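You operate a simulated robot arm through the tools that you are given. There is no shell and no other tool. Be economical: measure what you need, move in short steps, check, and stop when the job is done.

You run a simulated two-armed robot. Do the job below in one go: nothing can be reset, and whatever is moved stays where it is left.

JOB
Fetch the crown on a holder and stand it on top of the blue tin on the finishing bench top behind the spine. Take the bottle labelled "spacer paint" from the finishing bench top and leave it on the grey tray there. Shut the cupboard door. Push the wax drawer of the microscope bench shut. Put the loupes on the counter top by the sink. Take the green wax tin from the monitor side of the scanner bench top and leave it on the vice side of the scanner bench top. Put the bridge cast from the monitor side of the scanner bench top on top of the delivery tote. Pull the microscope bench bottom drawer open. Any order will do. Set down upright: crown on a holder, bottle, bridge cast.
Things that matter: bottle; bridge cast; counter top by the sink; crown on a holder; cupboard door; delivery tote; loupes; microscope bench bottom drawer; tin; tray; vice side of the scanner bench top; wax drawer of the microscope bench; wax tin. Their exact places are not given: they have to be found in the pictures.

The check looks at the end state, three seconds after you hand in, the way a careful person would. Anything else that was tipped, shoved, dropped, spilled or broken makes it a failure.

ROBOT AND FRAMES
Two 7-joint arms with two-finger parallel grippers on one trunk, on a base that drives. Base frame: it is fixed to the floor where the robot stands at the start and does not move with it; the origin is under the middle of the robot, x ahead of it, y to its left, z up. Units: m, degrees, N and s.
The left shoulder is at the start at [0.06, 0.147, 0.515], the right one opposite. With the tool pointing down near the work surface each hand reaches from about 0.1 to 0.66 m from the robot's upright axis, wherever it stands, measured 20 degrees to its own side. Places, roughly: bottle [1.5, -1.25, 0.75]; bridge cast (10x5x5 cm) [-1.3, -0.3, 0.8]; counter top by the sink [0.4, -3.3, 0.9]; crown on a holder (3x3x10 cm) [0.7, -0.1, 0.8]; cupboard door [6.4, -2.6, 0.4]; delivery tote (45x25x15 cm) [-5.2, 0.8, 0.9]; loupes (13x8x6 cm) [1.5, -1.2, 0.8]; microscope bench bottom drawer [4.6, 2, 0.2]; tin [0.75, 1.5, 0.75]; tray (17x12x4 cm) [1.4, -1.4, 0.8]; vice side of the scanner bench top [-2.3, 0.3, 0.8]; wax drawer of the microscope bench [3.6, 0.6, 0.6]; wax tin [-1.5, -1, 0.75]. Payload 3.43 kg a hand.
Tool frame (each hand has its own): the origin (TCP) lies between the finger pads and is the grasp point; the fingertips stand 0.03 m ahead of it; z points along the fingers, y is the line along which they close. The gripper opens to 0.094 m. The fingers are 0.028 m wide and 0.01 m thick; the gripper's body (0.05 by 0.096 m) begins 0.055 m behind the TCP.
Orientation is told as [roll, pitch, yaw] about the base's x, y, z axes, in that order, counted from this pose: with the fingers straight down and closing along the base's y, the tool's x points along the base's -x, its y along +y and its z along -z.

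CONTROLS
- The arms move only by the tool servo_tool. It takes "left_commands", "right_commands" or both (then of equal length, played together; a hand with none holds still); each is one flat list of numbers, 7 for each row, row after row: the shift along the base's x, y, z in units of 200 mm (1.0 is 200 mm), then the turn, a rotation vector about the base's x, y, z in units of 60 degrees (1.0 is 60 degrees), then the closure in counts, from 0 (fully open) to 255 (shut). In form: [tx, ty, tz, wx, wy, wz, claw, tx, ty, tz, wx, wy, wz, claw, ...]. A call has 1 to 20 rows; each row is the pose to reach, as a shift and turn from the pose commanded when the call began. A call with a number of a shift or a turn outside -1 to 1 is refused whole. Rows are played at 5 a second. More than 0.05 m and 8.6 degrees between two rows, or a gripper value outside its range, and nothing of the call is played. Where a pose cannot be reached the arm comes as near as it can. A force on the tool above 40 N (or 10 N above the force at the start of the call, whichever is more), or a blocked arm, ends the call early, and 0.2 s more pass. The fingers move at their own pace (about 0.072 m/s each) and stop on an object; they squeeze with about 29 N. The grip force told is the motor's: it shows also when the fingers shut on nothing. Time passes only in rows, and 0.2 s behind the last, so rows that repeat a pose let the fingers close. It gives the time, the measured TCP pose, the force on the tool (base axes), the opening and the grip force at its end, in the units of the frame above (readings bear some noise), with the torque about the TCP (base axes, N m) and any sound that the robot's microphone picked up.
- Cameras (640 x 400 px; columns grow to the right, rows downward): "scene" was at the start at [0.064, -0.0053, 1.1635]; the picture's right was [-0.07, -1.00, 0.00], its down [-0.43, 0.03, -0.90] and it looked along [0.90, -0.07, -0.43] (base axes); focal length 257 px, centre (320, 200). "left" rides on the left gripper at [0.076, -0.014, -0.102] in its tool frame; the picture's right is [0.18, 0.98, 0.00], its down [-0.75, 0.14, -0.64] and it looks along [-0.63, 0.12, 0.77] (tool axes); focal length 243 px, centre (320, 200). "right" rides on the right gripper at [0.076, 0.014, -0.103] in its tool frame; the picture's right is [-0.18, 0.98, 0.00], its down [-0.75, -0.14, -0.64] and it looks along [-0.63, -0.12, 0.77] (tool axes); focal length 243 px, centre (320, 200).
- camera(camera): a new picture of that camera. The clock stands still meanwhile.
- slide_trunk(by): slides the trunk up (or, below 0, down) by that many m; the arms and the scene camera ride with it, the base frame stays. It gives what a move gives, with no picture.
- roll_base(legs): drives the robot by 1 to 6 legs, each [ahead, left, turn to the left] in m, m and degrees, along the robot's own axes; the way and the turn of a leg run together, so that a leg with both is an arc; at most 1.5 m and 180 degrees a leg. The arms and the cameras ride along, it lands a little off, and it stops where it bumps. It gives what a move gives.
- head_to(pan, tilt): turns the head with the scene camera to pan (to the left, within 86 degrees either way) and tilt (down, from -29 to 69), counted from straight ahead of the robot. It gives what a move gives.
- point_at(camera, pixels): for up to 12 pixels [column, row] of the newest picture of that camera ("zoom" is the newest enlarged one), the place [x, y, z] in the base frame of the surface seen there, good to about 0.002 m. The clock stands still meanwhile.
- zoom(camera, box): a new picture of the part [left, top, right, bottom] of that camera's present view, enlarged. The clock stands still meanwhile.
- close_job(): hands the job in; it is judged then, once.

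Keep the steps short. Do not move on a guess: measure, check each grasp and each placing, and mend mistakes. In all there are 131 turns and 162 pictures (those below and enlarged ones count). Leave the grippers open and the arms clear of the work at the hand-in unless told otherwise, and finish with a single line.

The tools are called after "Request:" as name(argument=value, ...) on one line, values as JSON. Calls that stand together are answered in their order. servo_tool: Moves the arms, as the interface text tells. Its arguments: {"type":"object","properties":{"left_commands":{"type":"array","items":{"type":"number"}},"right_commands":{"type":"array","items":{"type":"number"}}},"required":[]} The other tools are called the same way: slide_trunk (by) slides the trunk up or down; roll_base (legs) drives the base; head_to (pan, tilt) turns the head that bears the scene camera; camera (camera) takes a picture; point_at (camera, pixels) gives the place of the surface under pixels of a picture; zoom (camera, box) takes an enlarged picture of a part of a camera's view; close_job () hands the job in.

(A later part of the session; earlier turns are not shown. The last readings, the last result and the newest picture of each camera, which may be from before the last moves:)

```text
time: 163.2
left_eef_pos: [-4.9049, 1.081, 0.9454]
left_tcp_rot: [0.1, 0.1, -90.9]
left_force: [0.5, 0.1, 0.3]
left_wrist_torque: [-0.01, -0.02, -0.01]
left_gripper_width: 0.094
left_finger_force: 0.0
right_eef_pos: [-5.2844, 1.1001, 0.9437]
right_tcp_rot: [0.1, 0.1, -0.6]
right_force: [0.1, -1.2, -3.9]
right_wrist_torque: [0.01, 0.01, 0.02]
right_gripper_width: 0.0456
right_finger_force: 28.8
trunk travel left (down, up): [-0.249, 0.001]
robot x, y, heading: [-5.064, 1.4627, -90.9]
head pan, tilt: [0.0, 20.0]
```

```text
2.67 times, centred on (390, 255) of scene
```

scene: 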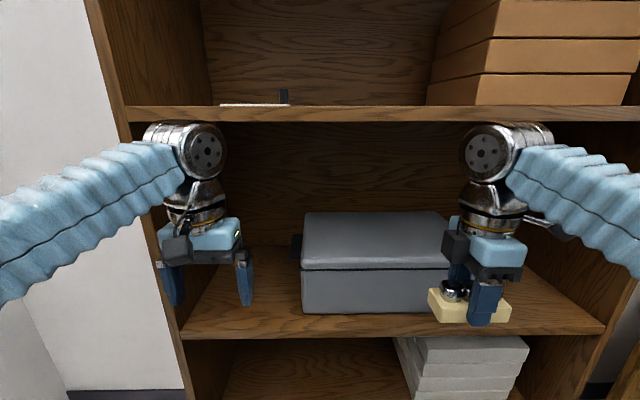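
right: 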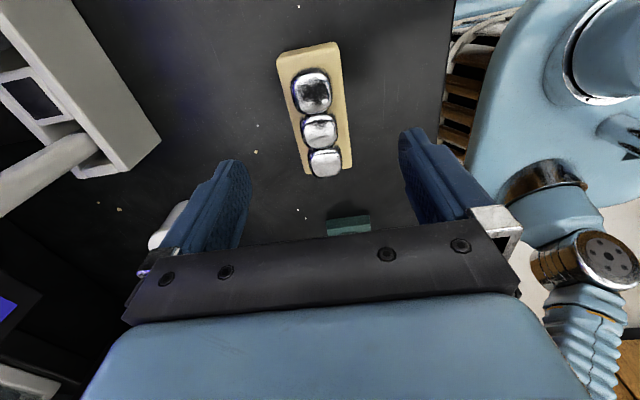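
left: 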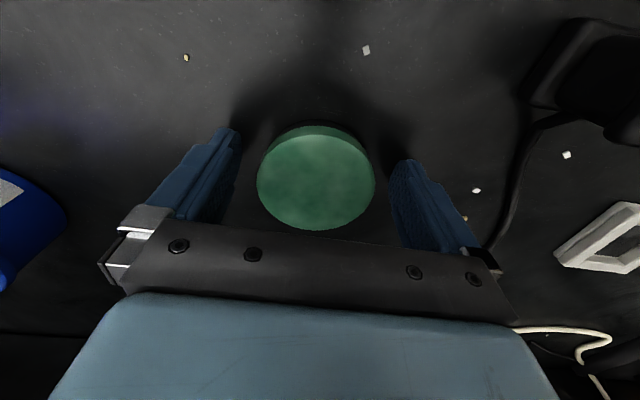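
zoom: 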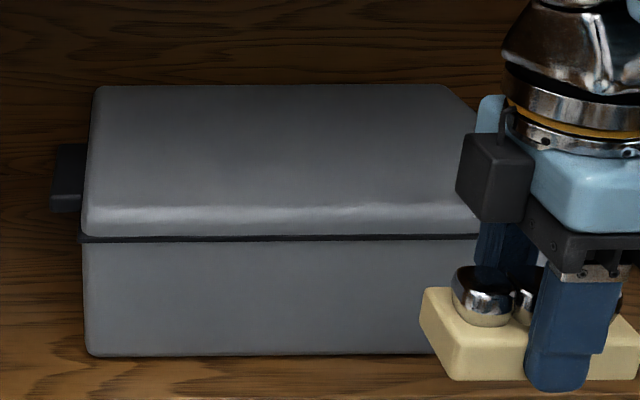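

The tote top is at z 0.919, but a shelf at z≈1.17 hangs over it, so an upright hand will not fit. I must regrasp the cast with a tilted hand, on the window counter. I back up a bit and turn right to look at that counter.

Request:
roll_base(legs=[[-0.1, 0, 0], [0, 0, -89]])

Request:
head_to(pan=0, tilt=25)

Request:
camera(camera="scene")

Request:
point_at(camera="scene", pixels=[[320, 180], [320, 190], [320, 200], [320, 210], [320, 220], [300, 200], [340, 200], [360, 210], [320, 280], [280, 200]])

```text
time: 168.1
left_eef_pos: [-5.4357, 1.3883, 0.9449]
left_tcp_rot: [0.0, 0.1, -178.0]
left_force: [0.6, -0.2, 0.2]
left_wrist_torque: [-0.01, -0.01, 0.04]
left_gripper_width: 0.0941
left_finger_force: 0.1
right_eef_pos: [-5.4349, 1.7695, 0.9431]
right_tcp_rot: [0.1, -0.1, -87.7]
right_force: [-0.1, -1.6, -4.4]
right_wrist_torque: [0.03, -0.01, 0.02]
right_gripper_width: 0.0456
right_finger_force: 29.5
trunk travel left (down, up): [-0.249, 0.001]
robot x, y, heading: [-5.058, 1.5673, -178.0]
head pan, tilt: [0.0, 20.0]
```

```text
time: 168.7
left_eef_pos: [-5.4346, 1.3879, 0.9449]
left_tcp_rot: [0.1, 0.0, -178.0]
left_force: [-0.1, 0.2, -0.5]
left_wrist_torque: [0.01, 0.01, -0.05]
left_gripper_width: 0.0941
left_finger_force: 0.1
right_eef_pos: [-5.4355, 1.7691, 0.945]
right_tcp_rot: [0.1, 0.1, -87.7]
right_force: [0.2, 0.4, -4.9]
right_wrist_torque: [0.0, -0.02, -0.01]
right_gripper_width: 0.0456
right_finger_force: 28.9
trunk travel left (down, up): [-0.249, 0.001]
robot x, y, heading: [-5.061, 1.5647, -178.1]
head pan, tilt: [0.0, 25.0]
```

```text
108 pictures are left
```

scene: 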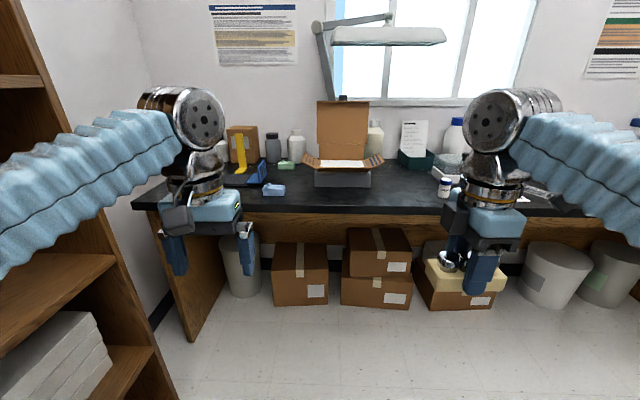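

```text
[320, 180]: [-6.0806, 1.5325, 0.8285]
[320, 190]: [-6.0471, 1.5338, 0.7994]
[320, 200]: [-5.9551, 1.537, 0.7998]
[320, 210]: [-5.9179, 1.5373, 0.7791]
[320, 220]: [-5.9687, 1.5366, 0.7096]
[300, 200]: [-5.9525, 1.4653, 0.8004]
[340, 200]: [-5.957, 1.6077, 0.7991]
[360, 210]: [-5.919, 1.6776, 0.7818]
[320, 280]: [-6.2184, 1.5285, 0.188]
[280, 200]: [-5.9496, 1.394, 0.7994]
```

Counter top z 0.80, edge x −5.91, free spot near (−6.0, 1.77). First I turn the right hand back by 90° so the cast's long axis points ahead.

Request:
servo_tool(right_commands=[0, 0, 0, 0, 0, -0.14, 255, 0, 0, 0, 0, 0, -0.28, 255, 0, 0, 0, 0, 0, -0.42, 255, 0, 0, 0, 0, 0, -0.56, 255, 0, 0, 0, 0, 0, -0.7, 255, 0, 0, 0, 0, 0, -0.84, 255])

Request:
servo_tool(right_commands=[0, 0, 0, 0, 0, -0.14, 255, 0, 0, 0, 0, 0, -0.28, 255, 0, 0, 0, 0, 0, -0.42, 255, 0, 0, 0, 0, 0, -0.56, 255, 0, 0, 0, 0, 0, -0.66, 255])

Request:
roll_base(legs=[[0.4, 0, -1.5]])

Request:
camera(camera="scene")

Request:
camera(camera="right")

```text
time: 170.1
left_eef_pos: [-5.4351, 1.3881, 0.9447]
left_tcp_rot: [0.2, 0.1, -177.9]
left_force: [-0.2, 0.4, -0.2]
left_wrist_torque: [-0.02, -0.03, -0.03]
left_gripper_width: 0.0942
left_finger_force: 0.0
right_eef_pos: [-5.4352, 1.7697, 0.9433]
right_tcp_rot: [0.0, 0.1, -138.2]
right_force: [-0.1, 0.7, -3.8]
right_wrist_torque: [-0.01, 0.02, 0.01]
right_gripper_width: 0.0457
right_finger_force: 29.4
trunk travel left (down, up): [-0.249, 0.001]
robot x, y, heading: [-5.0579, 1.5667, -177.9]
head pan, tilt: [0.0, 25.0]
```

```text
time: 171.3
left_eef_pos: [-5.4343, 1.3891, 0.9454]
left_tcp_rot: [0.2, 0.1, -178.1]
left_force: [0.4, 0.5, 0.5]
left_wrist_torque: [-0.04, -0.01, -0.01]
left_gripper_width: 0.0942
left_finger_force: 0.1
right_eef_pos: [-5.4355, 1.7696, 0.9433]
right_tcp_rot: [0.0, 0.0, -177.7]
right_force: [-0.2, -0.5, -4.0]
right_wrist_torque: [0.0, -0.02, -0.01]
right_gripper_width: 0.0455
right_finger_force: 28.6
trunk travel left (down, up): [-0.249, 0.001]
robot x, y, heading: [-5.0573, 1.5703, -178.1]
head pan, tilt: [0.0, 25.0]
```

```text
time: 173.8
left_eef_pos: [-5.8403, 1.3895, 0.9456]
left_tcp_rot: [0.1, 0.1, -179.6]
left_force: [0.5, 0.0, 0.0]
left_wrist_torque: [0.01, -0.02, 0.03]
left_gripper_width: 0.0941
left_finger_force: 0.0
right_eef_pos: [-5.8294, 1.7712, 0.9435]
right_tcp_rot: [0.0, 0.0, -179.1]
right_force: [0.5, 0.1, -4.6]
right_wrist_torque: [0.02, -0.01, -0.01]
right_gripper_width: 0.0459
right_finger_force: 28.7
trunk travel left (down, up): [-0.249, 0.001]
robot x, y, heading: [-5.4614, 1.5552, -179.3]
head pan, tilt: [0.0, 25.0]
```

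```text
107 pictures are left
```

scene: 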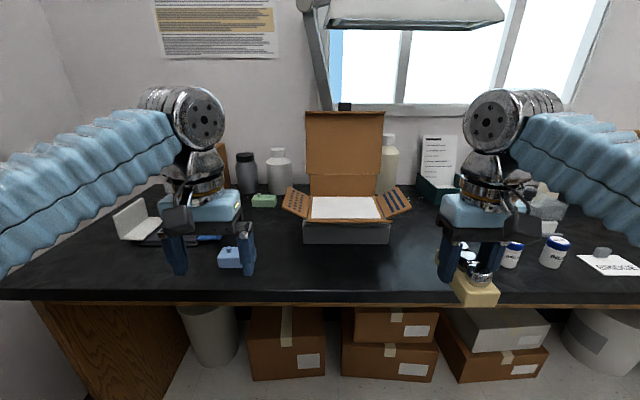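

```text
106 pictures are left
```

right: 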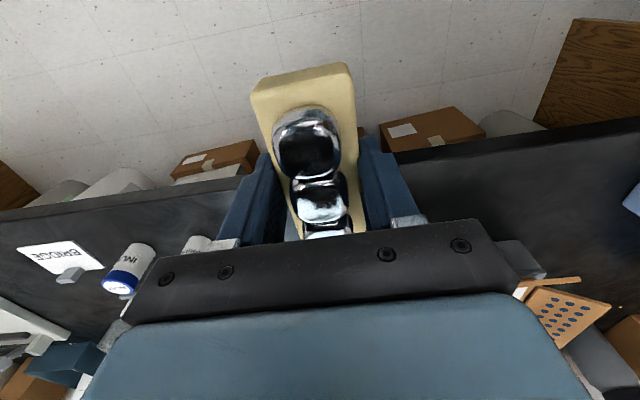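

Request:
point_at(camera="scene", pixels=[[512, 246], [514, 262], [388, 235], [410, 213], [410, 250], [420, 275], [400, 285], [440, 205], [385, 190]])

```text
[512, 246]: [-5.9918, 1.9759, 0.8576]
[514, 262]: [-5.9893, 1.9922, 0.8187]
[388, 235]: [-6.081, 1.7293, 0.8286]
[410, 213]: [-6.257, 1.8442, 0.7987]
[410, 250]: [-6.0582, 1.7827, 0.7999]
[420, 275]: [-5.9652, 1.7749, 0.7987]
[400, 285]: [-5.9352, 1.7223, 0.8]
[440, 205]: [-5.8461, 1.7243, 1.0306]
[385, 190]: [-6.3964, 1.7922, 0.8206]
```

Spot chosen: [-5.985, 1.81]. Moving and lowering the cast there.

Request:
servo_tool(right_commands=[-0.2, 0.05, -0.05, 0, 0, 0, 255, -0.4, 0.1, -0.1, 0, 0, 0, 255, -0.6, 0.15, -0.2, 0, 0, 0, 255, -0.78, 0.19, -0.3, 0, 0, 0, 255, -0.78, 0.19, -0.42, 0, 0, 0, 255, -0.78, 0.19, -0.49, 0, 0, 0, 255, -0.78, 0.19, -0.52, 0, 0, 0, 255, -0.78, 0.19, -0.535, 0, 0, 0, 255, -0.78, 0.19, -0.545, 0, 0, 0, 255])

Request:
zoom(camera="scene", box=[380, 180, 580, 305])

```text
time: 175.8
left_eef_pos: [-5.8398, 1.3891, 0.9447]
left_tcp_rot: [0.1, 0.1, -179.5]
left_force: [-0.3, 0.2, 0.0]
left_wrist_torque: [0.0, -0.01, 0.01]
left_gripper_width: 0.0939
left_finger_force: 0.2
right_eef_pos: [-5.9854, 1.8084, 0.8347]
right_tcp_rot: [0.1, 0.1, -179.2]
right_force: [-0.2, -0.4, -5.2]
right_wrist_torque: [0.01, 0.0, -0.01]
right_gripper_width: 0.0457
right_finger_force: 28.4
trunk travel left (down, up): [-0.249, 0.001]
robot x, y, heading: [-5.4615, 1.5593, -179.2]
head pan, tilt: [0.0, 25.0]
```

```text
3.20 times, centred on (480, 242) of scene
```

zoom: 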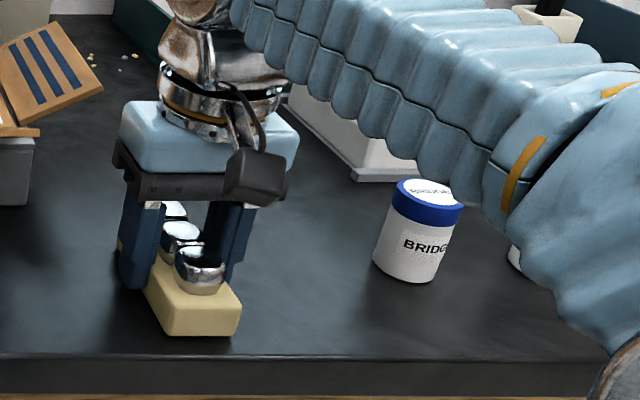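

Request:
servo_tool(right_commands=[0, 0, -0.005, 0, 0, 0, 255, 0, 0, -0.01, 0, 0, 0, 255, 0, 0, -0.01, 0, 0, 0, 255])

```text
time: 176.6
left_eef_pos: [-5.8384, 1.3899, 0.945]
left_tcp_rot: [0.0, 0.1, -179.5]
left_force: [-0.7, 0.7, 0.1]
left_wrist_torque: [0.0, 0.01, -0.03]
left_gripper_width: 0.094
left_finger_force: 0.1
right_eef_pos: [-5.9857, 1.8074, 0.8335]
right_tcp_rot: [-0.1, 0.0, -179.2]
right_force: [-3.7, 0.4, 14.0]
right_wrist_torque: [0.07, -0.69, 0.0]
right_gripper_width: 0.0457
right_finger_force: 29.0
trunk travel left (down, up): [-0.249, 0.001]
robot x, y, heading: [-5.4593, 1.5566, -179.7]
head pan, tilt: [0.0, 25.0]
```

Touching down. Open, rise, and tilt the hand 50° so the fingers point ahead and down.

Request:
servo_tool(right_commands=[0, 0, 0.004, 0, 0, 0, 255, 0, 0, 0.004, 0, 0, 0, 150, 0, 0, 0.004, 0, 0, 0, 0, 0, 0, 0.004, 0, 0, 0, 0, 0, 0, 0.004, 0, 0, 0, 0, 0, 0, 0.2, 0, 0, 0, 0, 0.05, 0, 0.38, 0, 0, 0, 0, 0.1, 0, 0.38, 0, 0.138, 0, 0, 0.1, 0, 0.38, 0, 0.276, 0, 0, 0.1, 0, 0.38, 0, 0.414, 0, 0, 0.1, 0, 0.38, 0, 0.552, 0, 0, 0.1, 0, 0.38, 0, 0.69, 0, 0, 0.1, 0, 0.38, 0, 0.83, 0, 0, 0.1, 0, 0.38, 0, 0.83, 0, 0])

Request:
camera(camera="scene")

Request:
camera(camera="right")

```text
time: 179.6
left_eef_pos: [-5.8394, 1.3882, 0.945]
left_tcp_rot: [0.0, 0.1, -179.5]
left_force: [-0.4, -0.3, 0.9]
left_wrist_torque: [0.02, 0.03, 0.0]
left_gripper_width: 0.094
left_finger_force: 0.0
right_eef_pos: [-5.965, 1.8086, 0.9091]
right_tcp_rot: [-0.9, -49.9, -178.8]
right_force: [0.3, 0.2, 0.2]
right_wrist_torque: [-0.02, 0.01, 0.0]
right_gripper_width: 0.0937
right_finger_force: 0.0
trunk travel left (down, up): [-0.249, 0.001]
robot x, y, heading: [-5.4641, 1.5566, -179.6]
head pan, tilt: [0.0, 25.0]
```

```text
104 pictures are left
```

scene: 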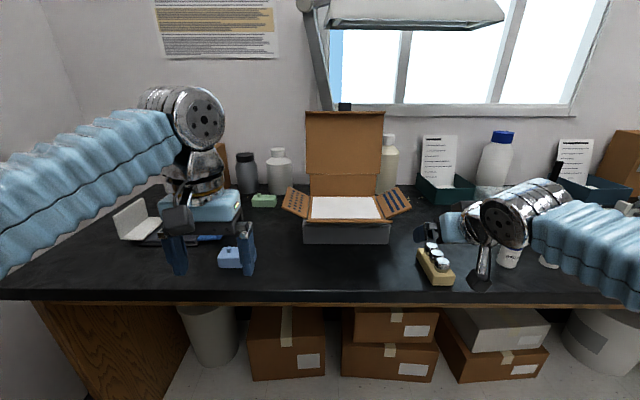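

```text
103 pictures are left
```

right: 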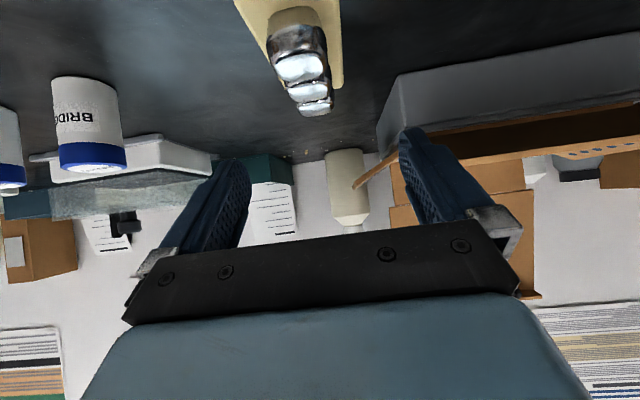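

Request:
point_at(camera="scene", pixels=[[436, 264], [430, 253], [443, 278], [427, 272], [450, 272]])

Request:
point_at(camera="right", pixels=[[298, 68], [314, 107], [335, 40], [332, 85], [260, 25]])

```text
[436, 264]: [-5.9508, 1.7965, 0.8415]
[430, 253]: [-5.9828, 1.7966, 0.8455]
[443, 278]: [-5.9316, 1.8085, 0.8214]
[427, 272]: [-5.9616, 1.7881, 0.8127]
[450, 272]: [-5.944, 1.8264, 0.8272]
```

```text
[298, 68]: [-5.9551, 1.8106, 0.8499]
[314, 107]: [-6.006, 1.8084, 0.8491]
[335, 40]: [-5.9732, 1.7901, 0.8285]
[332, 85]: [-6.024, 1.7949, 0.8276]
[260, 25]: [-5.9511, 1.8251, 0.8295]
```

Request:
servo_tool(right_commands=[-0.02, 0, -0.12, 0, 0, 0, 0, -0.02, 0, -0.24, 0, 0, 0, 0, -0.02, 0, -0.32, 0, 0, 0, 0, -0.02, 0, -0.36, 0, 0, 0, 0, -0.02, 0, -0.36, 0, 0, 0, 0, -0.02, 0, -0.36, 0, 0, 0, 255, -0.02, 0, -0.36, 0, 0, 0, 255, -0.02, 0, -0.36, 0, 0, 0, 255, -0.02, 0, -0.36, 0, 0, 0, 255])

Request:
zoom(camera="scene", box=[380, 200, 540, 300])

```text
time: 181.6
left_eef_pos: [-5.8395, 1.3899, 0.9461]
left_tcp_rot: [0.1, 0.1, -179.5]
left_force: [0.6, 0.2, 0.1]
left_wrist_torque: [0.01, -0.03, -0.02]
left_gripper_width: 0.094
left_finger_force: 0.2
right_eef_pos: [-5.9677, 1.8094, 0.8364]
right_tcp_rot: [-0.9, -49.7, -178.8]
right_force: [1.1, -1.9, -1.1]
right_wrist_torque: [-0.04, 0.11, 0.07]
right_gripper_width: 0.05
right_finger_force: 29.0
trunk travel left (down, up): [-0.249, 0.001]
robot x, y, heading: [-5.4581, 1.5562, -179.7]
head pan, tilt: [0.0, 25.0]
```

```text
4.00 times, centred on (460, 250) of scene
```

zoom: 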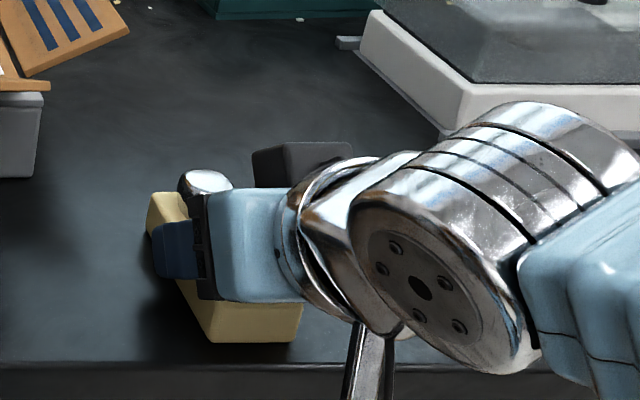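

Request:
servo_tool(right_commands=[0, 0, 0.05, 0, 0, 0, 255, 0, 0, 0.1, 0, 0, 0, 255, 0, 0, 0.15, 0, 0, 0, 255, 0, 0, 0.2, 0, 0, 0, 255])

Request:
camera(camera="right")

Request:
zoom(camera="scene", box=[380, 200, 540, 300])

```text
time: 182.6
left_eef_pos: [-5.8391, 1.3891, 0.9449]
left_tcp_rot: [0.1, 0.1, -179.6]
left_force: [0.0, 0.1, -0.6]
left_wrist_torque: [0.02, 0.0, 0.03]
left_gripper_width: 0.0938
left_finger_force: 0.1
right_eef_pos: [-5.9688, 1.8094, 0.8775]
right_tcp_rot: [-0.8, -49.7, -178.8]
right_force: [0.1, -0.3, -3.4]
right_wrist_torque: [-0.01, -0.06, 0.01]
right_gripper_width: 0.05
right_finger_force: 29.2
trunk travel left (down, up): [-0.249, 0.001]
robot x, y, heading: [-5.4612, 1.5565, -179.5]
head pan, tilt: [0.0, 25.0]
```

```text
101 pictures are left
```

right: 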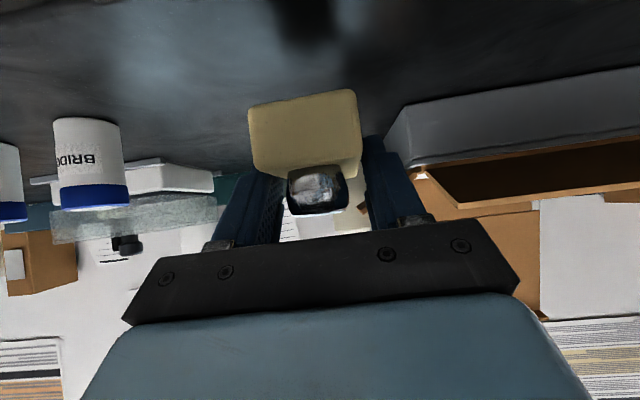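

```text
4.00 times, centred on (460, 250) of scene
```

zoom: 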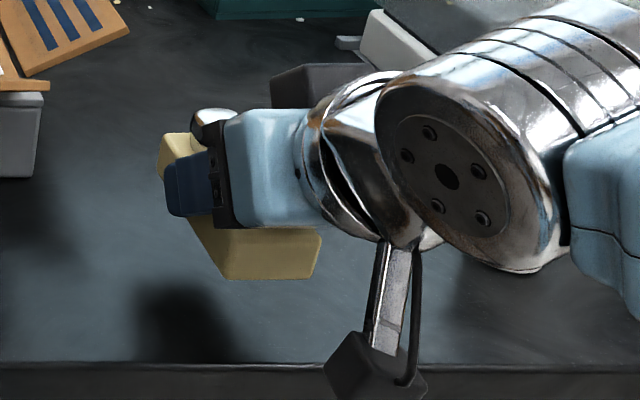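

Lifted level. I raise it, draw it back toward me, back off the counter and turn left to face the bookcase.

Request:
servo_tool(right_commands=[0.1, 0, 0.1, 0, 0, 0, 255, 0.2, 0, 0.2, 0, 0, 0, 255, 0.3, 0, 0.3, 0, 0, 0, 255, 0.4, -0.05, 0.4, 0, 0, 0, 255, 0.5, -0.1, 0.5, 0, 0, 0, 255, 0.6, -0.1, 0.55, 0, 0, 0, 255, 0.6, -0.1, 0.55, 0, 0, 0, 255])

Request:
roll_base(legs=[[-0.32, 0, 0], [0, 0, 90]])

Request:
camera(camera="scene")

```text
time: 184.2
left_eef_pos: [-5.84, 1.3901, 0.945]
left_tcp_rot: [0.1, 0.1, -179.5]
left_force: [0.6, -0.1, 0.5]
left_wrist_torque: [0.01, 0.0, 0.03]
left_gripper_width: 0.0941
left_finger_force: 0.1
right_eef_pos: [-5.8472, 1.7899, 0.9866]
right_tcp_rot: [-0.8, -49.8, -178.8]
right_force: [0.1, -0.6, -4.5]
right_wrist_torque: [0.02, -0.05, 0.0]
right_gripper_width: 0.0499
right_finger_force: 29.4
trunk travel left (down, up): [-0.249, 0.001]
robot x, y, heading: [-5.4573, 1.559, -179.7]
head pan, tilt: [0.0, 25.0]
```

```text
time: 190.3
left_eef_pos: [-4.965, 1.1828, 0.9448]
left_tcp_rot: [0.1, 0.0, -87.9]
left_force: [-0.3, 0.1, -0.7]
left_wrist_torque: [0.0, -0.02, 0.02]
left_gripper_width: 0.0941
left_finger_force: 0.1
right_eef_pos: [-5.3646, 1.1631, 0.9871]
right_tcp_rot: [-0.9, -49.8, -87.3]
right_force: [0.3, 0.7, -4.4]
right_wrist_torque: [0.03, 0.0, 0.01]
right_gripper_width: 0.0502
right_finger_force: 28.6
trunk travel left (down, up): [-0.249, 0.001]
robot x, y, heading: [-5.1396, 1.5578, -87.8]
head pan, tilt: [0.0, 25.0]
```

```text
99 pictures are left
```

scene: 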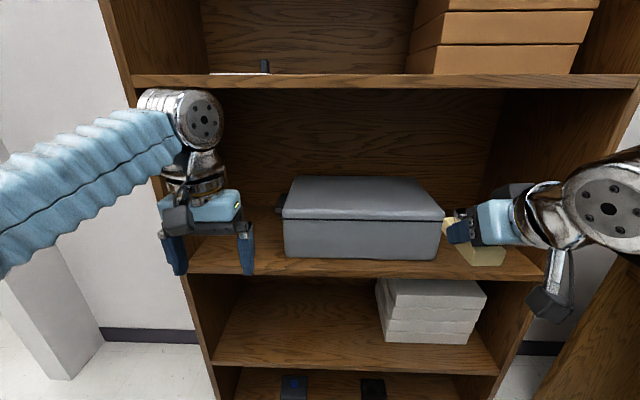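

Left hand first draws back so it stays out of the shelf; right hand shifts to line up with the tote's middle.

Request:
servo_tool(left_commands=[0, 0.2, 0, 0, 0, 0, 0, 0, 0.4, 0, 0, 0, 0, 0, 0, 0.6, 0, 0, 0, 0, 0, 0, 0.8, 0, 0, 0, 0, 0, 0, 0.8, 0, 0, 0, 0, 0], right_commands=[0.18, 0, 0.0, 0, 0, 0, 255, 0.36, 0, 0, 0, 0, 0, 255, 0.54, 0, 0, 0, 0, 0, 255, 0.68, 0, 0, 0, 0, 0, 255, 0.68, 0, 0, 0, 0, 0, 255])

Request:
roll_base(legs=[[0.15, 0, -2.2]])

Request:
camera(camera="scene")

Request:
camera(camera="right")

```text
time: 191.5
left_eef_pos: [-4.9649, 1.3413, 0.943]
left_tcp_rot: [0.1, 0.0, -87.9]
left_force: [-0.3, 1.0, 0.5]
left_wrist_torque: [0.0, 0.01, 0.03]
left_gripper_width: 0.0941
left_finger_force: 0.1
right_eef_pos: [-5.228, 1.1613, 0.9863]
right_tcp_rot: [-0.9, -49.8, -87.3]
right_force: [-1.1, 0.4, -4.7]
right_wrist_torque: [0.08, 0.0, 0.02]
right_gripper_width: 0.05
right_finger_force: 29.2
trunk travel left (down, up): [-0.249, 0.001]
robot x, y, heading: [-5.1404, 1.5579, -88.0]
head pan, tilt: [0.0, 25.0]
```

```text
time: 192.8
left_eef_pos: [-4.9721, 1.182, 0.9433]
left_tcp_rot: [0.1, 0.1, -90.4]
left_force: [0.0, 0.6, -0.7]
left_wrist_torque: [-0.02, -0.01, 0.02]
left_gripper_width: 0.094
left_finger_force: 0.1
right_eef_pos: [-5.2431, 1.0122, 0.9867]
right_tcp_rot: [-1.0, -49.8, -89.6]
right_force: [-0.5, 0.1, -4.0]
right_wrist_torque: [0.06, -0.02, 0.02]
right_gripper_width: 0.0504
right_finger_force: 28.8
trunk travel left (down, up): [-0.249, 0.001]
robot x, y, heading: [-5.1412, 1.4031, -90.1]
head pan, tilt: [0.0, 25.0]
```

```text
98 pictures are left
```

scene: 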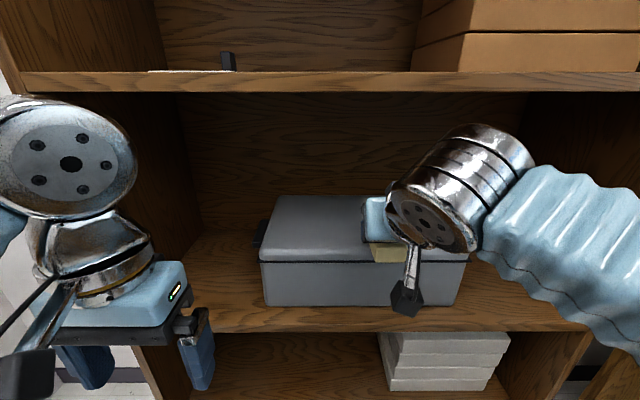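

```text
97 pictures are left
```

right: 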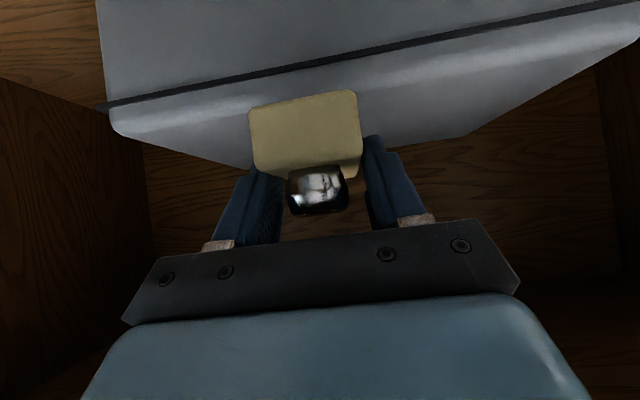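

Aligned. Forward 0.1 m over the tote, then lower to just above its top.

Request:
servo_tool(right_commands=[0.05, -0.2, 0, 0, 0, 0, 255, 0.05, -0.4, 0, 0, 0, 0, 255, 0.05, -0.49, 0, 0, 0, 0, 255, 0.05, -0.49, -0.06, 0, 0, 0, 255, 0.05, -0.49, -0.12, 0, 0, 0, 255, 0.05, -0.49, -0.13, 0, 0, 0, 255, 0.05, -0.49, -0.14, 0, 0, 0, 255])

Request:
zoom(camera="scene", box=[240, 150, 480, 300])

```text
time: 194.4
left_eef_pos: [-4.9719, 1.1809, 0.9421]
left_tcp_rot: [0.1, 0.1, -90.3]
left_force: [0.2, -1.1, 0.1]
left_wrist_torque: [0.0, -0.01, 0.04]
left_gripper_width: 0.0941
left_finger_force: 0.1
right_eef_pos: [-5.2331, 0.9132, 0.9576]
right_tcp_rot: [-0.8, -49.7, -89.6]
right_force: [0.2, 0.2, -3.2]
right_wrist_torque: [0.07, -0.02, -0.02]
right_gripper_width: 0.05
right_finger_force: 29.0
trunk travel left (down, up): [-0.249, 0.001]
robot x, y, heading: [-5.1384, 1.4011, -90.4]
head pan, tilt: [0.0, 25.0]
```

```text
2.67 times, centred on (360, 225) of scene
```

zoom: 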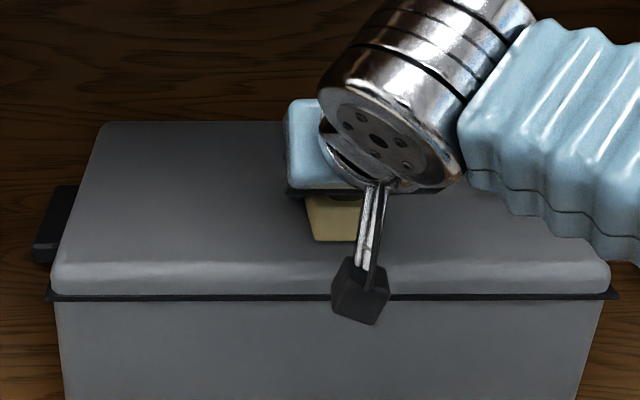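

Lower 1 mm at a time until it touches.

Request:
servo_tool(right_commands=[0, 0, -0.005, 0, 0, 0, 255, 0, 0, -0.01, 0, 0, 0, 255, 0, 0, -0.015, 0, 0, 0, 255, 0, 0, -0.018, 0, 0, 0, 255, 0, 0, -0.018, 0, 0, 0, 255])

```text
time: 195.6
left_eef_pos: [-4.9724, 1.1818, 0.9422]
left_tcp_rot: [0.2, 0.1, -90.3]
left_force: [-0.4, -0.1, -0.5]
left_wrist_torque: [0.03, -0.02, 0.02]
left_gripper_width: 0.0942
left_finger_force: 0.0
right_eef_pos: [-5.2323, 0.9126, 0.9561]
right_tcp_rot: [-0.7, -50.0, -89.5]
right_force: [-2.7, -5.2, 14.8]
right_wrist_torque: [0.15, -0.03, 0.02]
right_gripper_width: 0.0503
right_finger_force: 28.7
trunk travel left (down, up): [-0.249, 0.001]
robot x, y, heading: [-5.1422, 1.4029, -90.5]
head pan, tilt: [0.0, 25.0]
```

Request:
servo_tool(right_commands=[0, 0, 0.007, 0, 0, 0, 255, 0, 0, 0.007, 0, 0, 0, 180, 0, 0, 0.007, 0, 0, 0, 90, 0, 0, 0.007, 0, 0, 0, 0, 0, 0, 0.007, 0, 0, 0, 0, 0, 0, 0.007, 0, 0, 0, 0, 0, 0.05, 0.05, 0, 0, 0, 0, 0, 0.2, 0.18, 0, 0, 0, 0, 0, 0.38, 0.3, 0, 0, 0, 0, 0, 0.58, 0.3, 0, 0, 0, 0, 0, 0.8, 0.3, 0, 0, 0, 0, 0, 0.8, 0.3, 0, 0, 0, 0])

Request:
camera(camera="right")

Request:
zoom(camera="scene", box=[240, 150, 480, 300])

```text
time: 198.2
left_eef_pos: [-4.9722, 1.1828, 0.9437]
left_tcp_rot: [0.0, 0.1, -90.3]
left_force: [0.2, 0.0, 0.5]
left_wrist_torque: [-0.01, 0.0, 0.01]
left_gripper_width: 0.094
left_finger_force: 0.1
right_eef_pos: [-5.2331, 1.0738, 1.0121]
right_tcp_rot: [-0.9, -49.7, -89.5]
right_force: [0.2, -0.9, -0.3]
right_wrist_torque: [-0.01, -0.01, -0.02]
right_gripper_width: 0.0942
right_finger_force: 0.1
trunk travel left (down, up): [-0.249, 0.001]
robot x, y, heading: [-5.1378, 1.4054, -90.3]
head pan, tilt: [0.0, 25.0]
```

```text
95 pictures are left
```

right: 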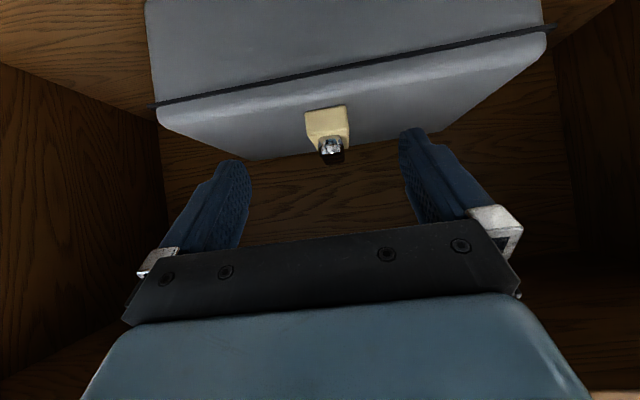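

```text
2.67 times, centred on (360, 225) of scene
```

zoom: 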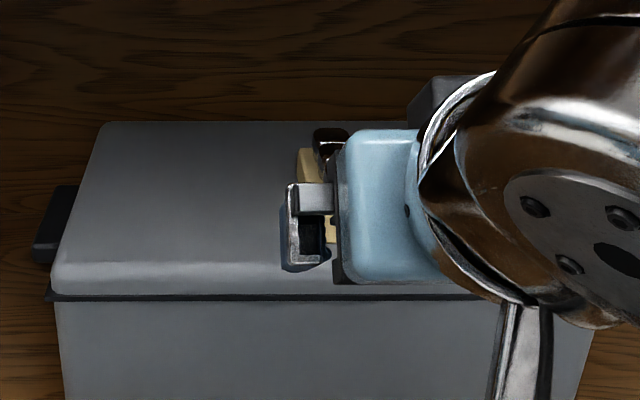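

The cast stands on the tote. I back off and bring the right hand upright again.

Request:
roll_base(legs=[[-0.12, 0, 0]])

Request:
servo_tool(right_commands=[-0.05, 0.05, 0, 0.138, 0, 0, 0, -0.1, 0.1, -0.05, 0.276, 0, 0, 0, -0.2, 0.15, -0.1, 0.414, 0, 0, 0, -0.3, 0.2, -0.15, 0.552, 0, 0, 0, -0.4, 0.2, -0.2, 0.69, 0, 0, 0, -0.5, 0.2, -0.25, 0.83, 0, 0, 0, -0.5, 0.2, -0.25, 0.83, 0, 0, 0])

Request:
zoom(camera="scene", box=[240, 150, 480, 300])

```text
time: 199.5
left_eef_pos: [-4.9713, 1.2989, 0.9429]
left_tcp_rot: [0.1, 0.1, -90.2]
left_force: [0.7, 0.2, 0.0]
left_wrist_torque: [0.01, -0.01, 0.01]
left_gripper_width: 0.0943
left_finger_force: 0.0
right_eef_pos: [-5.2334, 1.1913, 1.0125]
right_tcp_rot: [-0.9, -49.7, -89.4]
right_force: [-0.8, -0.2, 0.2]
right_wrist_torque: [-0.05, -0.01, -0.01]
right_gripper_width: 0.0941
right_finger_force: 0.2
trunk travel left (down, up): [-0.249, 0.001]
robot x, y, heading: [-5.1414, 1.5229, -90.2]
head pan, tilt: [0.0, 25.0]
```

```text
time: 201.1
left_eef_pos: [-4.9723, 1.3005, 0.9441]
left_tcp_rot: [0.2, 0.1, -90.2]
left_force: [-0.4, 0.3, 0.0]
left_wrist_torque: [-0.02, -0.04, 0.02]
left_gripper_width: 0.094
left_finger_force: 0.1
right_eef_pos: [-5.3329, 1.2329, 0.9627]
right_tcp_rot: [-0.5, 0.1, -89.7]
right_force: [-0.1, -0.9, -0.1]
right_wrist_torque: [0.0, 0.01, 0.02]
right_gripper_width: 0.094
right_finger_force: 0.1
trunk travel left (down, up): [-0.249, 0.001]
robot x, y, heading: [-5.1419, 1.5214, -89.9]
head pan, tilt: [0.0, 25.0]
```

```text
2.67 times, centred on (360, 225) of scene
```

zoom: 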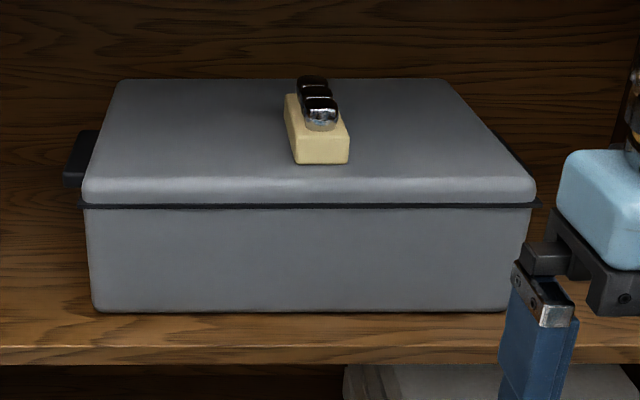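

Cast is well placed. Now I leave the room and head round to the far side of the finishing bench.

Request:
roll_base(legs=[[0, 0, 90], [1.4, 0, 0], [0.5, 0, 0], [0, 0, -90], [1.5, 0, 0], [1.2, 0, 0]])

Request:
head_to(pan=30, tilt=15)

Request:
camera(camera="scene")

```text
time: 231.1
left_eef_pos: [-3.0337, -1.4146, 0.9431]
left_tcp_rot: [0.0, 0.0, -88.7]
left_force: [0.1, -0.2, -0.2]
left_wrist_torque: [0.01, 0.01, 0.04]
left_gripper_width: 0.0941
left_finger_force: 0.0
right_eef_pos: [-3.3942, -1.4925, 0.963]
right_tcp_rot: [-0.6, 0.0, -88.2]
right_force: [0.1, 0.7, 1.4]
right_wrist_torque: [0.04, 0.05, -0.03]
right_gripper_width: 0.0941
right_finger_force: 0.1
trunk travel left (down, up): [-0.249, 0.001]
robot x, y, heading: [-3.2077, -1.194, -88.7]
head pan, tilt: [0.0, 25.0]
```

```text
time: 232.0
left_eef_pos: [-3.0333, -1.4149, 0.9439]
left_tcp_rot: [0.1, 0.0, -88.7]
left_force: [0.2, -0.7, 0.4]
left_wrist_torque: [0.0, 0.02, 0.0]
left_gripper_width: 0.0939
left_finger_force: 0.1
right_eef_pos: [-3.3931, -1.4916, 0.9634]
right_tcp_rot: [-0.5, -0.2, -88.2]
right_force: [0.3, 0.2, 0.2]
right_wrist_torque: [-0.02, 0.03, 0.0]
right_gripper_width: 0.0936
right_finger_force: 0.1
trunk travel left (down, up): [-0.249, 0.001]
robot x, y, heading: [-3.2042, -1.1975, -88.8]
head pan, tilt: [30.0, 15.0]
```

```text
92 pictures are left
```

scene: 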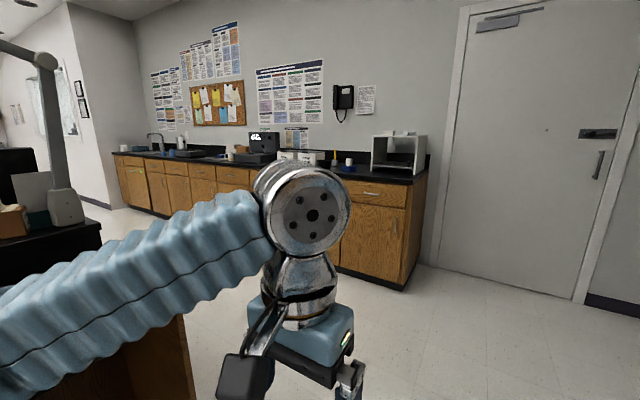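

Request:
roll_base(legs=[[1.05, 0, 0], [0, 0, 88.8], [1.5, 0, 0], [1.5, 0, 0], [1.4, 0, 0]])

Request:
head_to(pan=0, tilt=15)

Request:
camera(camera="scene")

Request:
point_at(camera="scene", pixels=[[320, 180], [320, 240], [320, 300], [120, 200], [150, 150], [550, 200], [600, 150], [400, 200], [250, 200], [100, 250]])

```text
time: 262.2
left_eef_pos: [1.503, -1.808, 0.9434]
left_tcp_rot: [0.1, 0.2, 4.9]
left_force: [-0.2, 0.4, 0.2]
left_wrist_torque: [-0.02, 0.03, -0.01]
left_gripper_width: 0.0941
left_finger_force: 0.1
right_eef_pos: [1.6041, -2.1614, 0.9641]
right_tcp_rot: [-0.6, 0.0, 5.4]
right_force: [0.4, -0.5, 0.1]
right_wrist_torque: [-0.01, 0.01, -0.02]
right_gripper_width: 0.0939
right_finger_force: 0.0
trunk travel left (down, up): [-0.249, 0.001]
robot x, y, heading: [1.2989, -1.9958, 4.9]
head pan, tilt: [30.0, 15.0]
```

```text
time: 263.1
left_eef_pos: [1.5033, -1.8073, 0.9437]
left_tcp_rot: [0.1, 0.2, 4.9]
left_force: [0.4, -0.4, 0.2]
left_wrist_torque: [-0.01, 0.01, 0.02]
left_gripper_width: 0.094
left_finger_force: 0.1
right_eef_pos: [1.6033, -2.1602, 0.9633]
right_tcp_rot: [-0.4, 0.0, 5.5]
right_force: [-0.2, 0.3, -0.1]
right_wrist_torque: [0.01, -0.01, -0.01]
right_gripper_width: 0.0939
right_finger_force: 0.0
trunk travel left (down, up): [-0.249, 0.001]
robot x, y, heading: [1.2969, -1.9954, 4.8]
head pan, tilt: [0.0, 15.0]
```

```text
91 pictures are left
```

scene: 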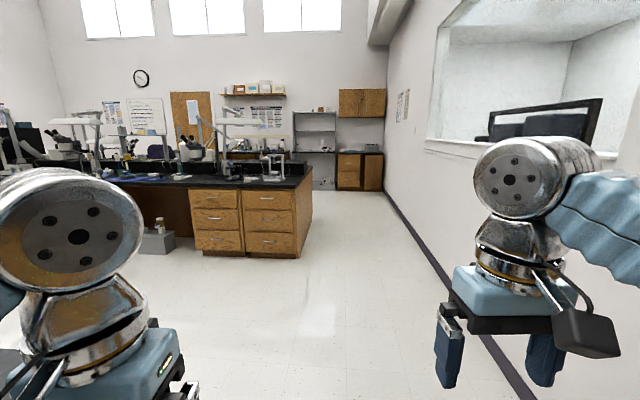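

```text
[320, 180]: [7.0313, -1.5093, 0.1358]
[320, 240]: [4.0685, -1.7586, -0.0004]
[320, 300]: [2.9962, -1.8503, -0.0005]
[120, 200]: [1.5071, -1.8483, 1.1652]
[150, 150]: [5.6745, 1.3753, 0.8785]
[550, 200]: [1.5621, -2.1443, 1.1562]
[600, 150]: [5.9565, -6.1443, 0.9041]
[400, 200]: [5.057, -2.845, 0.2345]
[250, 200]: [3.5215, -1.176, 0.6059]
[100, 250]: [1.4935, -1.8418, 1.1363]
```

Aisle is clear. I go ahead 1.05 m past the finishing bench end, turn left into the aisle between the benches and left again to face the finishing bench's other side.

Request:
roll_base(legs=[[1.1, 0, -4.8], [0, 0, 90], [0.6, 0, 0], [0, 0, 90]])

Request:
head_to(pan=0, tilt=25)

Request:
camera(camera="scene")

Request:
zoom(camera="scene", box=[200, 130, 440, 280])

```text
time: 279.4
left_eef_pos: [2.1502, -1.4973, 0.9435]
left_tcp_rot: [0.1, 0.1, -178.4]
left_force: [0.4, 0.3, -0.1]
left_wrist_torque: [-0.03, -0.02, 0.05]
left_gripper_width: 0.0942
left_finger_force: 0.1
right_eef_pos: [2.0704, -1.1387, 0.9639]
right_tcp_rot: [-0.4, 0.0, -177.8]
right_force: [-0.7, -0.5, 0.4]
right_wrist_torque: [0.01, 0.0, 0.03]
right_gripper_width: 0.0939
right_finger_force: 0.0
trunk travel left (down, up): [-0.249, 0.001]
robot x, y, heading: [2.3688, -1.3216, -178.1]
head pan, tilt: [0.0, 15.0]
```

```text
time: 280.1
left_eef_pos: [2.1507, -1.497, 0.944]
left_tcp_rot: [0.1, 0.0, -178.3]
left_force: [0.2, -0.5, 0.1]
left_wrist_torque: [0.03, -0.01, 0.02]
left_gripper_width: 0.0941
left_finger_force: 0.1
right_eef_pos: [2.0696, -1.1385, 0.9636]
right_tcp_rot: [-0.4, 0.0, -177.7]
right_force: [0.4, -0.2, -0.6]
right_wrist_torque: [-0.01, 0.02, -0.02]
right_gripper_width: 0.0938
right_finger_force: 0.0
trunk travel left (down, up): [-0.249, 0.001]
robot x, y, heading: [2.3671, -1.3213, -178.2]
head pan, tilt: [0.0, 25.0]
```

```text
90 pictures are left
```

scene: 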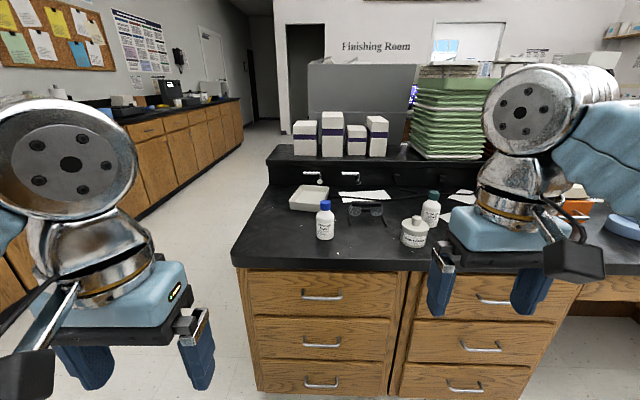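

```text
2.67 times, centred on (320, 205) of scene
```

zoom: 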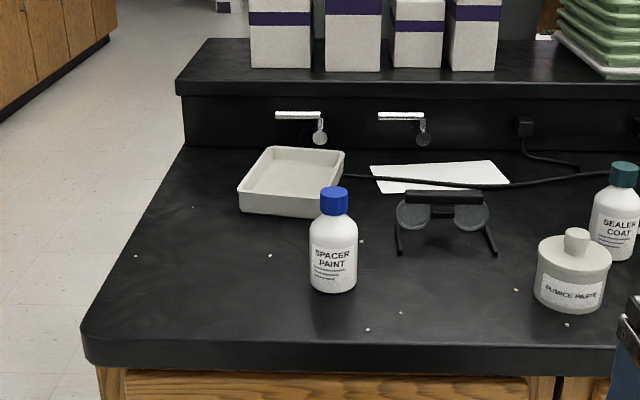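

Request:
point_at(camera="zoom", pixels=[[333, 195], [333, 265], [312, 265], [355, 265], [290, 180], [245, 195], [335, 155], [310, 210], [275, 148], [445, 197], [412, 215], [472, 215]])

Request:
point_at(camera="zoom", pixels=[[400, 250], [490, 250], [445, 190], [430, 195], [460, 195], [575, 240], [150, 350], [300, 345], [440, 235], [333, 290]])

```text
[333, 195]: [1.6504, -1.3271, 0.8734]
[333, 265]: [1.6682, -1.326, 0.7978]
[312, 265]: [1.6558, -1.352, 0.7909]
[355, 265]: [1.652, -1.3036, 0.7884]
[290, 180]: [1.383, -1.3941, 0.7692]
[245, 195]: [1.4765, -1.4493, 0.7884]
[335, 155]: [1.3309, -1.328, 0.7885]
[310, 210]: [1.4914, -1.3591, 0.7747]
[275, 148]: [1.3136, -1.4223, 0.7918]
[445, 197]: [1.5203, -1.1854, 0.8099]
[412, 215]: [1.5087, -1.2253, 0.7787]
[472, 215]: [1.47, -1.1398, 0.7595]
```

```text
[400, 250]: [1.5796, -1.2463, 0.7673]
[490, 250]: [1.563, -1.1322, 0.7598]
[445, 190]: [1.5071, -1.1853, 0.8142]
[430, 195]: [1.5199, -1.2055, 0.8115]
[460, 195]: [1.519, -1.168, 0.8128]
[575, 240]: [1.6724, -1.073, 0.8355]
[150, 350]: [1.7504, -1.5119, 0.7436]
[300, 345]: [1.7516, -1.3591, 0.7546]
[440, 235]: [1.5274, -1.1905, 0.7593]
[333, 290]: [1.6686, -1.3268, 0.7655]
```

Clear view: "SPACER PAINT" bottle at [1.645, −1.328], grey tray centre ≈[1.40, −1.395], loupes bar at [1.515, −1.185, 0.812]. First the loupes with the right hand: drive closer.

Request:
roll_base(legs=[[0.24, 0, -1.8]])

Request:
zoom(camera="scene", box=[240, 130, 480, 280])

Request:
camera(camera="right")

```text
time: 281.9
left_eef_pos: [1.9057, -1.4965, 0.9436]
left_tcp_rot: [0.0, 0.1, -179.7]
left_force: [0.1, -0.6, 0.3]
left_wrist_torque: [-0.01, 0.02, 0.04]
left_gripper_width: 0.0939
left_finger_force: 0.1
right_eef_pos: [1.8345, -1.1359, 0.963]
right_tcp_rot: [-0.5, 0.0, -179.1]
right_force: [1.0, -0.3, 0.3]
right_wrist_torque: [0.0, 0.04, -0.01]
right_gripper_width: 0.094
right_finger_force: 0.1
trunk travel left (down, up): [-0.249, 0.001]
robot x, y, heading: [2.1245, -1.3264, -179.7]
head pan, tilt: [0.0, 25.0]
```

```text
2.67 times, centred on (360, 205) of scene
```

zoom: 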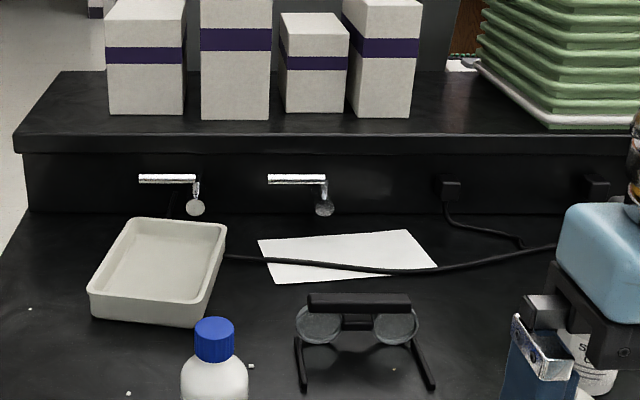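

```text
87 pictures are left
```

right: 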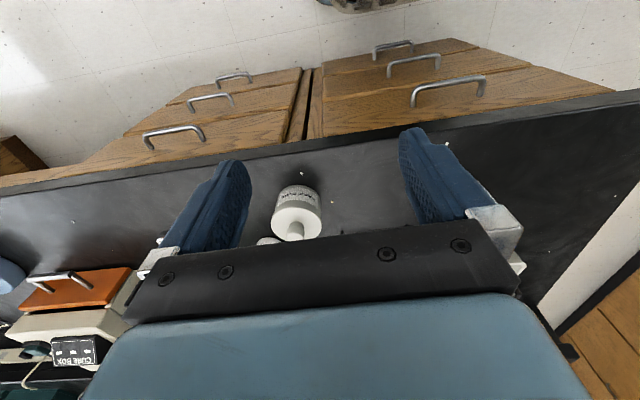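

Request:
point_at(camera="zoom", pixels=[[360, 296], [360, 303], [360, 308], [312, 303], [409, 303], [357, 322], [320, 325], [398, 325], [303, 385], [432, 385], [360, 335]])

```text
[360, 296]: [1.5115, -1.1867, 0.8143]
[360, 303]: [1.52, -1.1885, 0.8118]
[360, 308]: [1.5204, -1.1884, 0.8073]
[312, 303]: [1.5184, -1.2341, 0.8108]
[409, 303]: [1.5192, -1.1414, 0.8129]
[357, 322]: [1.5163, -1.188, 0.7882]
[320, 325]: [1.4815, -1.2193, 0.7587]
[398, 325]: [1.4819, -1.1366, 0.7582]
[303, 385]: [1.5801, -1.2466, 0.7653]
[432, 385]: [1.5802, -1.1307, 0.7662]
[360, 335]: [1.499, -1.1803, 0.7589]
```

Bar centre [1.511, −1.188], top 0.813. I turn the right hand by 90° in two parts while approaching above the bench things.

Request:
roll_base(legs=[[0.04, 0, 0]])

Request:
servo_tool(right_commands=[-0.1, 0, -0.02, 0, 0, 0.13, 0, -0.2, -0.03, -0.06, 0, 0, 0.26, 0, -0.3, -0.06, -0.1, 0, 0, 0.39, 0, -0.4, -0.1, -0.15, 0, 0, 0.52, 0, -0.5, -0.15, -0.2, 0, 0, 0.65, 0, -0.6, -0.2, -0.25, 0, 0, 0.78, 0, -0.65, -0.26, -0.3, 0, 0, 0.91, 0])

Request:
servo_tool(right_commands=[-0.1, 0, -0.02, 0, 0, 0.13, 0, -0.2, 0, -0.04, 0, 0, 0.26, 0, -0.3, 0, -0.06, 0, 0, 0.39, 0, -0.4, 0, -0.1, 0, 0, 0.52, 0, -0.5, 0, -0.15, 0, 0, 0.58, 0, -0.5, 0, -0.18, 0, 0, 0.58, 0])

Request:
camera(camera="right")

Request:
camera(camera="scene")

```text
time: 282.7
left_eef_pos: [1.8664, -1.4968, 0.9439]
left_tcp_rot: [0.1, 0.1, -179.7]
left_force: [-0.2, -0.1, 0.6]
left_wrist_torque: [0.0, 0.01, 0.0]
left_gripper_width: 0.0939
left_finger_force: 0.1
right_eef_pos: [1.794, -1.1352, 0.9627]
right_tcp_rot: [-0.5, -0.2, -179.1]
right_force: [-0.7, -0.4, -0.2]
right_wrist_torque: [-0.01, 0.02, 0.0]
right_gripper_width: 0.0939
right_finger_force: 0.0
trunk travel left (down, up): [-0.249, 0.001]
robot x, y, heading: [2.0887, -1.3265, -179.9]
head pan, tilt: [0.0, 25.0]
```

```text
time: 284.3
left_eef_pos: [1.8664, -1.4964, 0.9434]
left_tcp_rot: [0.0, 0.1, -179.7]
left_force: [-0.4, 0.4, 0.6]
left_wrist_torque: [0.04, 0.0, 0.01]
left_gripper_width: 0.094
left_finger_force: 0.0
right_eef_pos: [1.6619, -1.1866, 0.9021]
right_tcp_rot: [-0.4, 0.0, -124.4]
right_force: [-0.2, 0.5, 0.1]
right_wrist_torque: [-0.02, 0.03, 0.0]
right_gripper_width: 0.0942
right_finger_force: 0.1
trunk travel left (down, up): [-0.249, 0.001]
robot x, y, heading: [2.0849, -1.328, -179.7]
head pan, tilt: [0.0, 25.0]
```

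```text
time: 285.7
left_eef_pos: [1.8664, -1.4977, 0.9432]
left_tcp_rot: [0.1, 0.1, -179.7]
left_force: [0.7, 0.0, 1.1]
left_wrist_torque: [-0.01, 0.02, -0.01]
left_gripper_width: 0.0941
left_finger_force: 0.1
right_eef_pos: [1.5636, -1.1871, 0.8662]
right_tcp_rot: [-0.5, 0.0, -89.7]
right_force: [0.8, -0.9, 0.2]
right_wrist_torque: [-0.02, 0.02, 0.01]
right_gripper_width: 0.0939
right_finger_force: 0.1
trunk travel left (down, up): [-0.249, 0.001]
robot x, y, heading: [2.0861, -1.3264, -179.9]
head pan, tilt: [0.0, 25.0]
```

```text
86 pictures are left
```

right: 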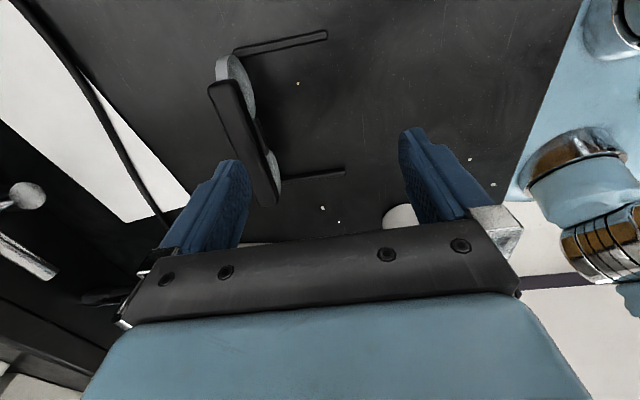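

```text
85 pictures are left
```

scene: 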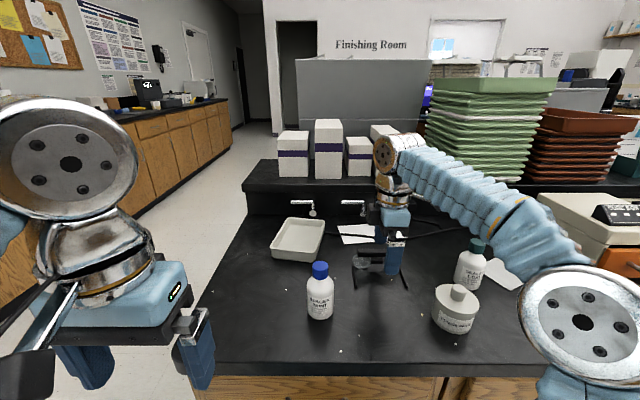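

Request:
point_at(camera="right", pixels=[[216, 90], [270, 200], [243, 145], [233, 148], [252, 140], [232, 75], [400, 215]])

```text
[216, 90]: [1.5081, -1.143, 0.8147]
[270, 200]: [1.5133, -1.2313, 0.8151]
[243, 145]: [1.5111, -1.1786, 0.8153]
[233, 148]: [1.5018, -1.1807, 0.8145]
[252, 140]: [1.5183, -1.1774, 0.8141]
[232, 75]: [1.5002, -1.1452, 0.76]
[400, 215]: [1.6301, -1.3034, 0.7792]
```

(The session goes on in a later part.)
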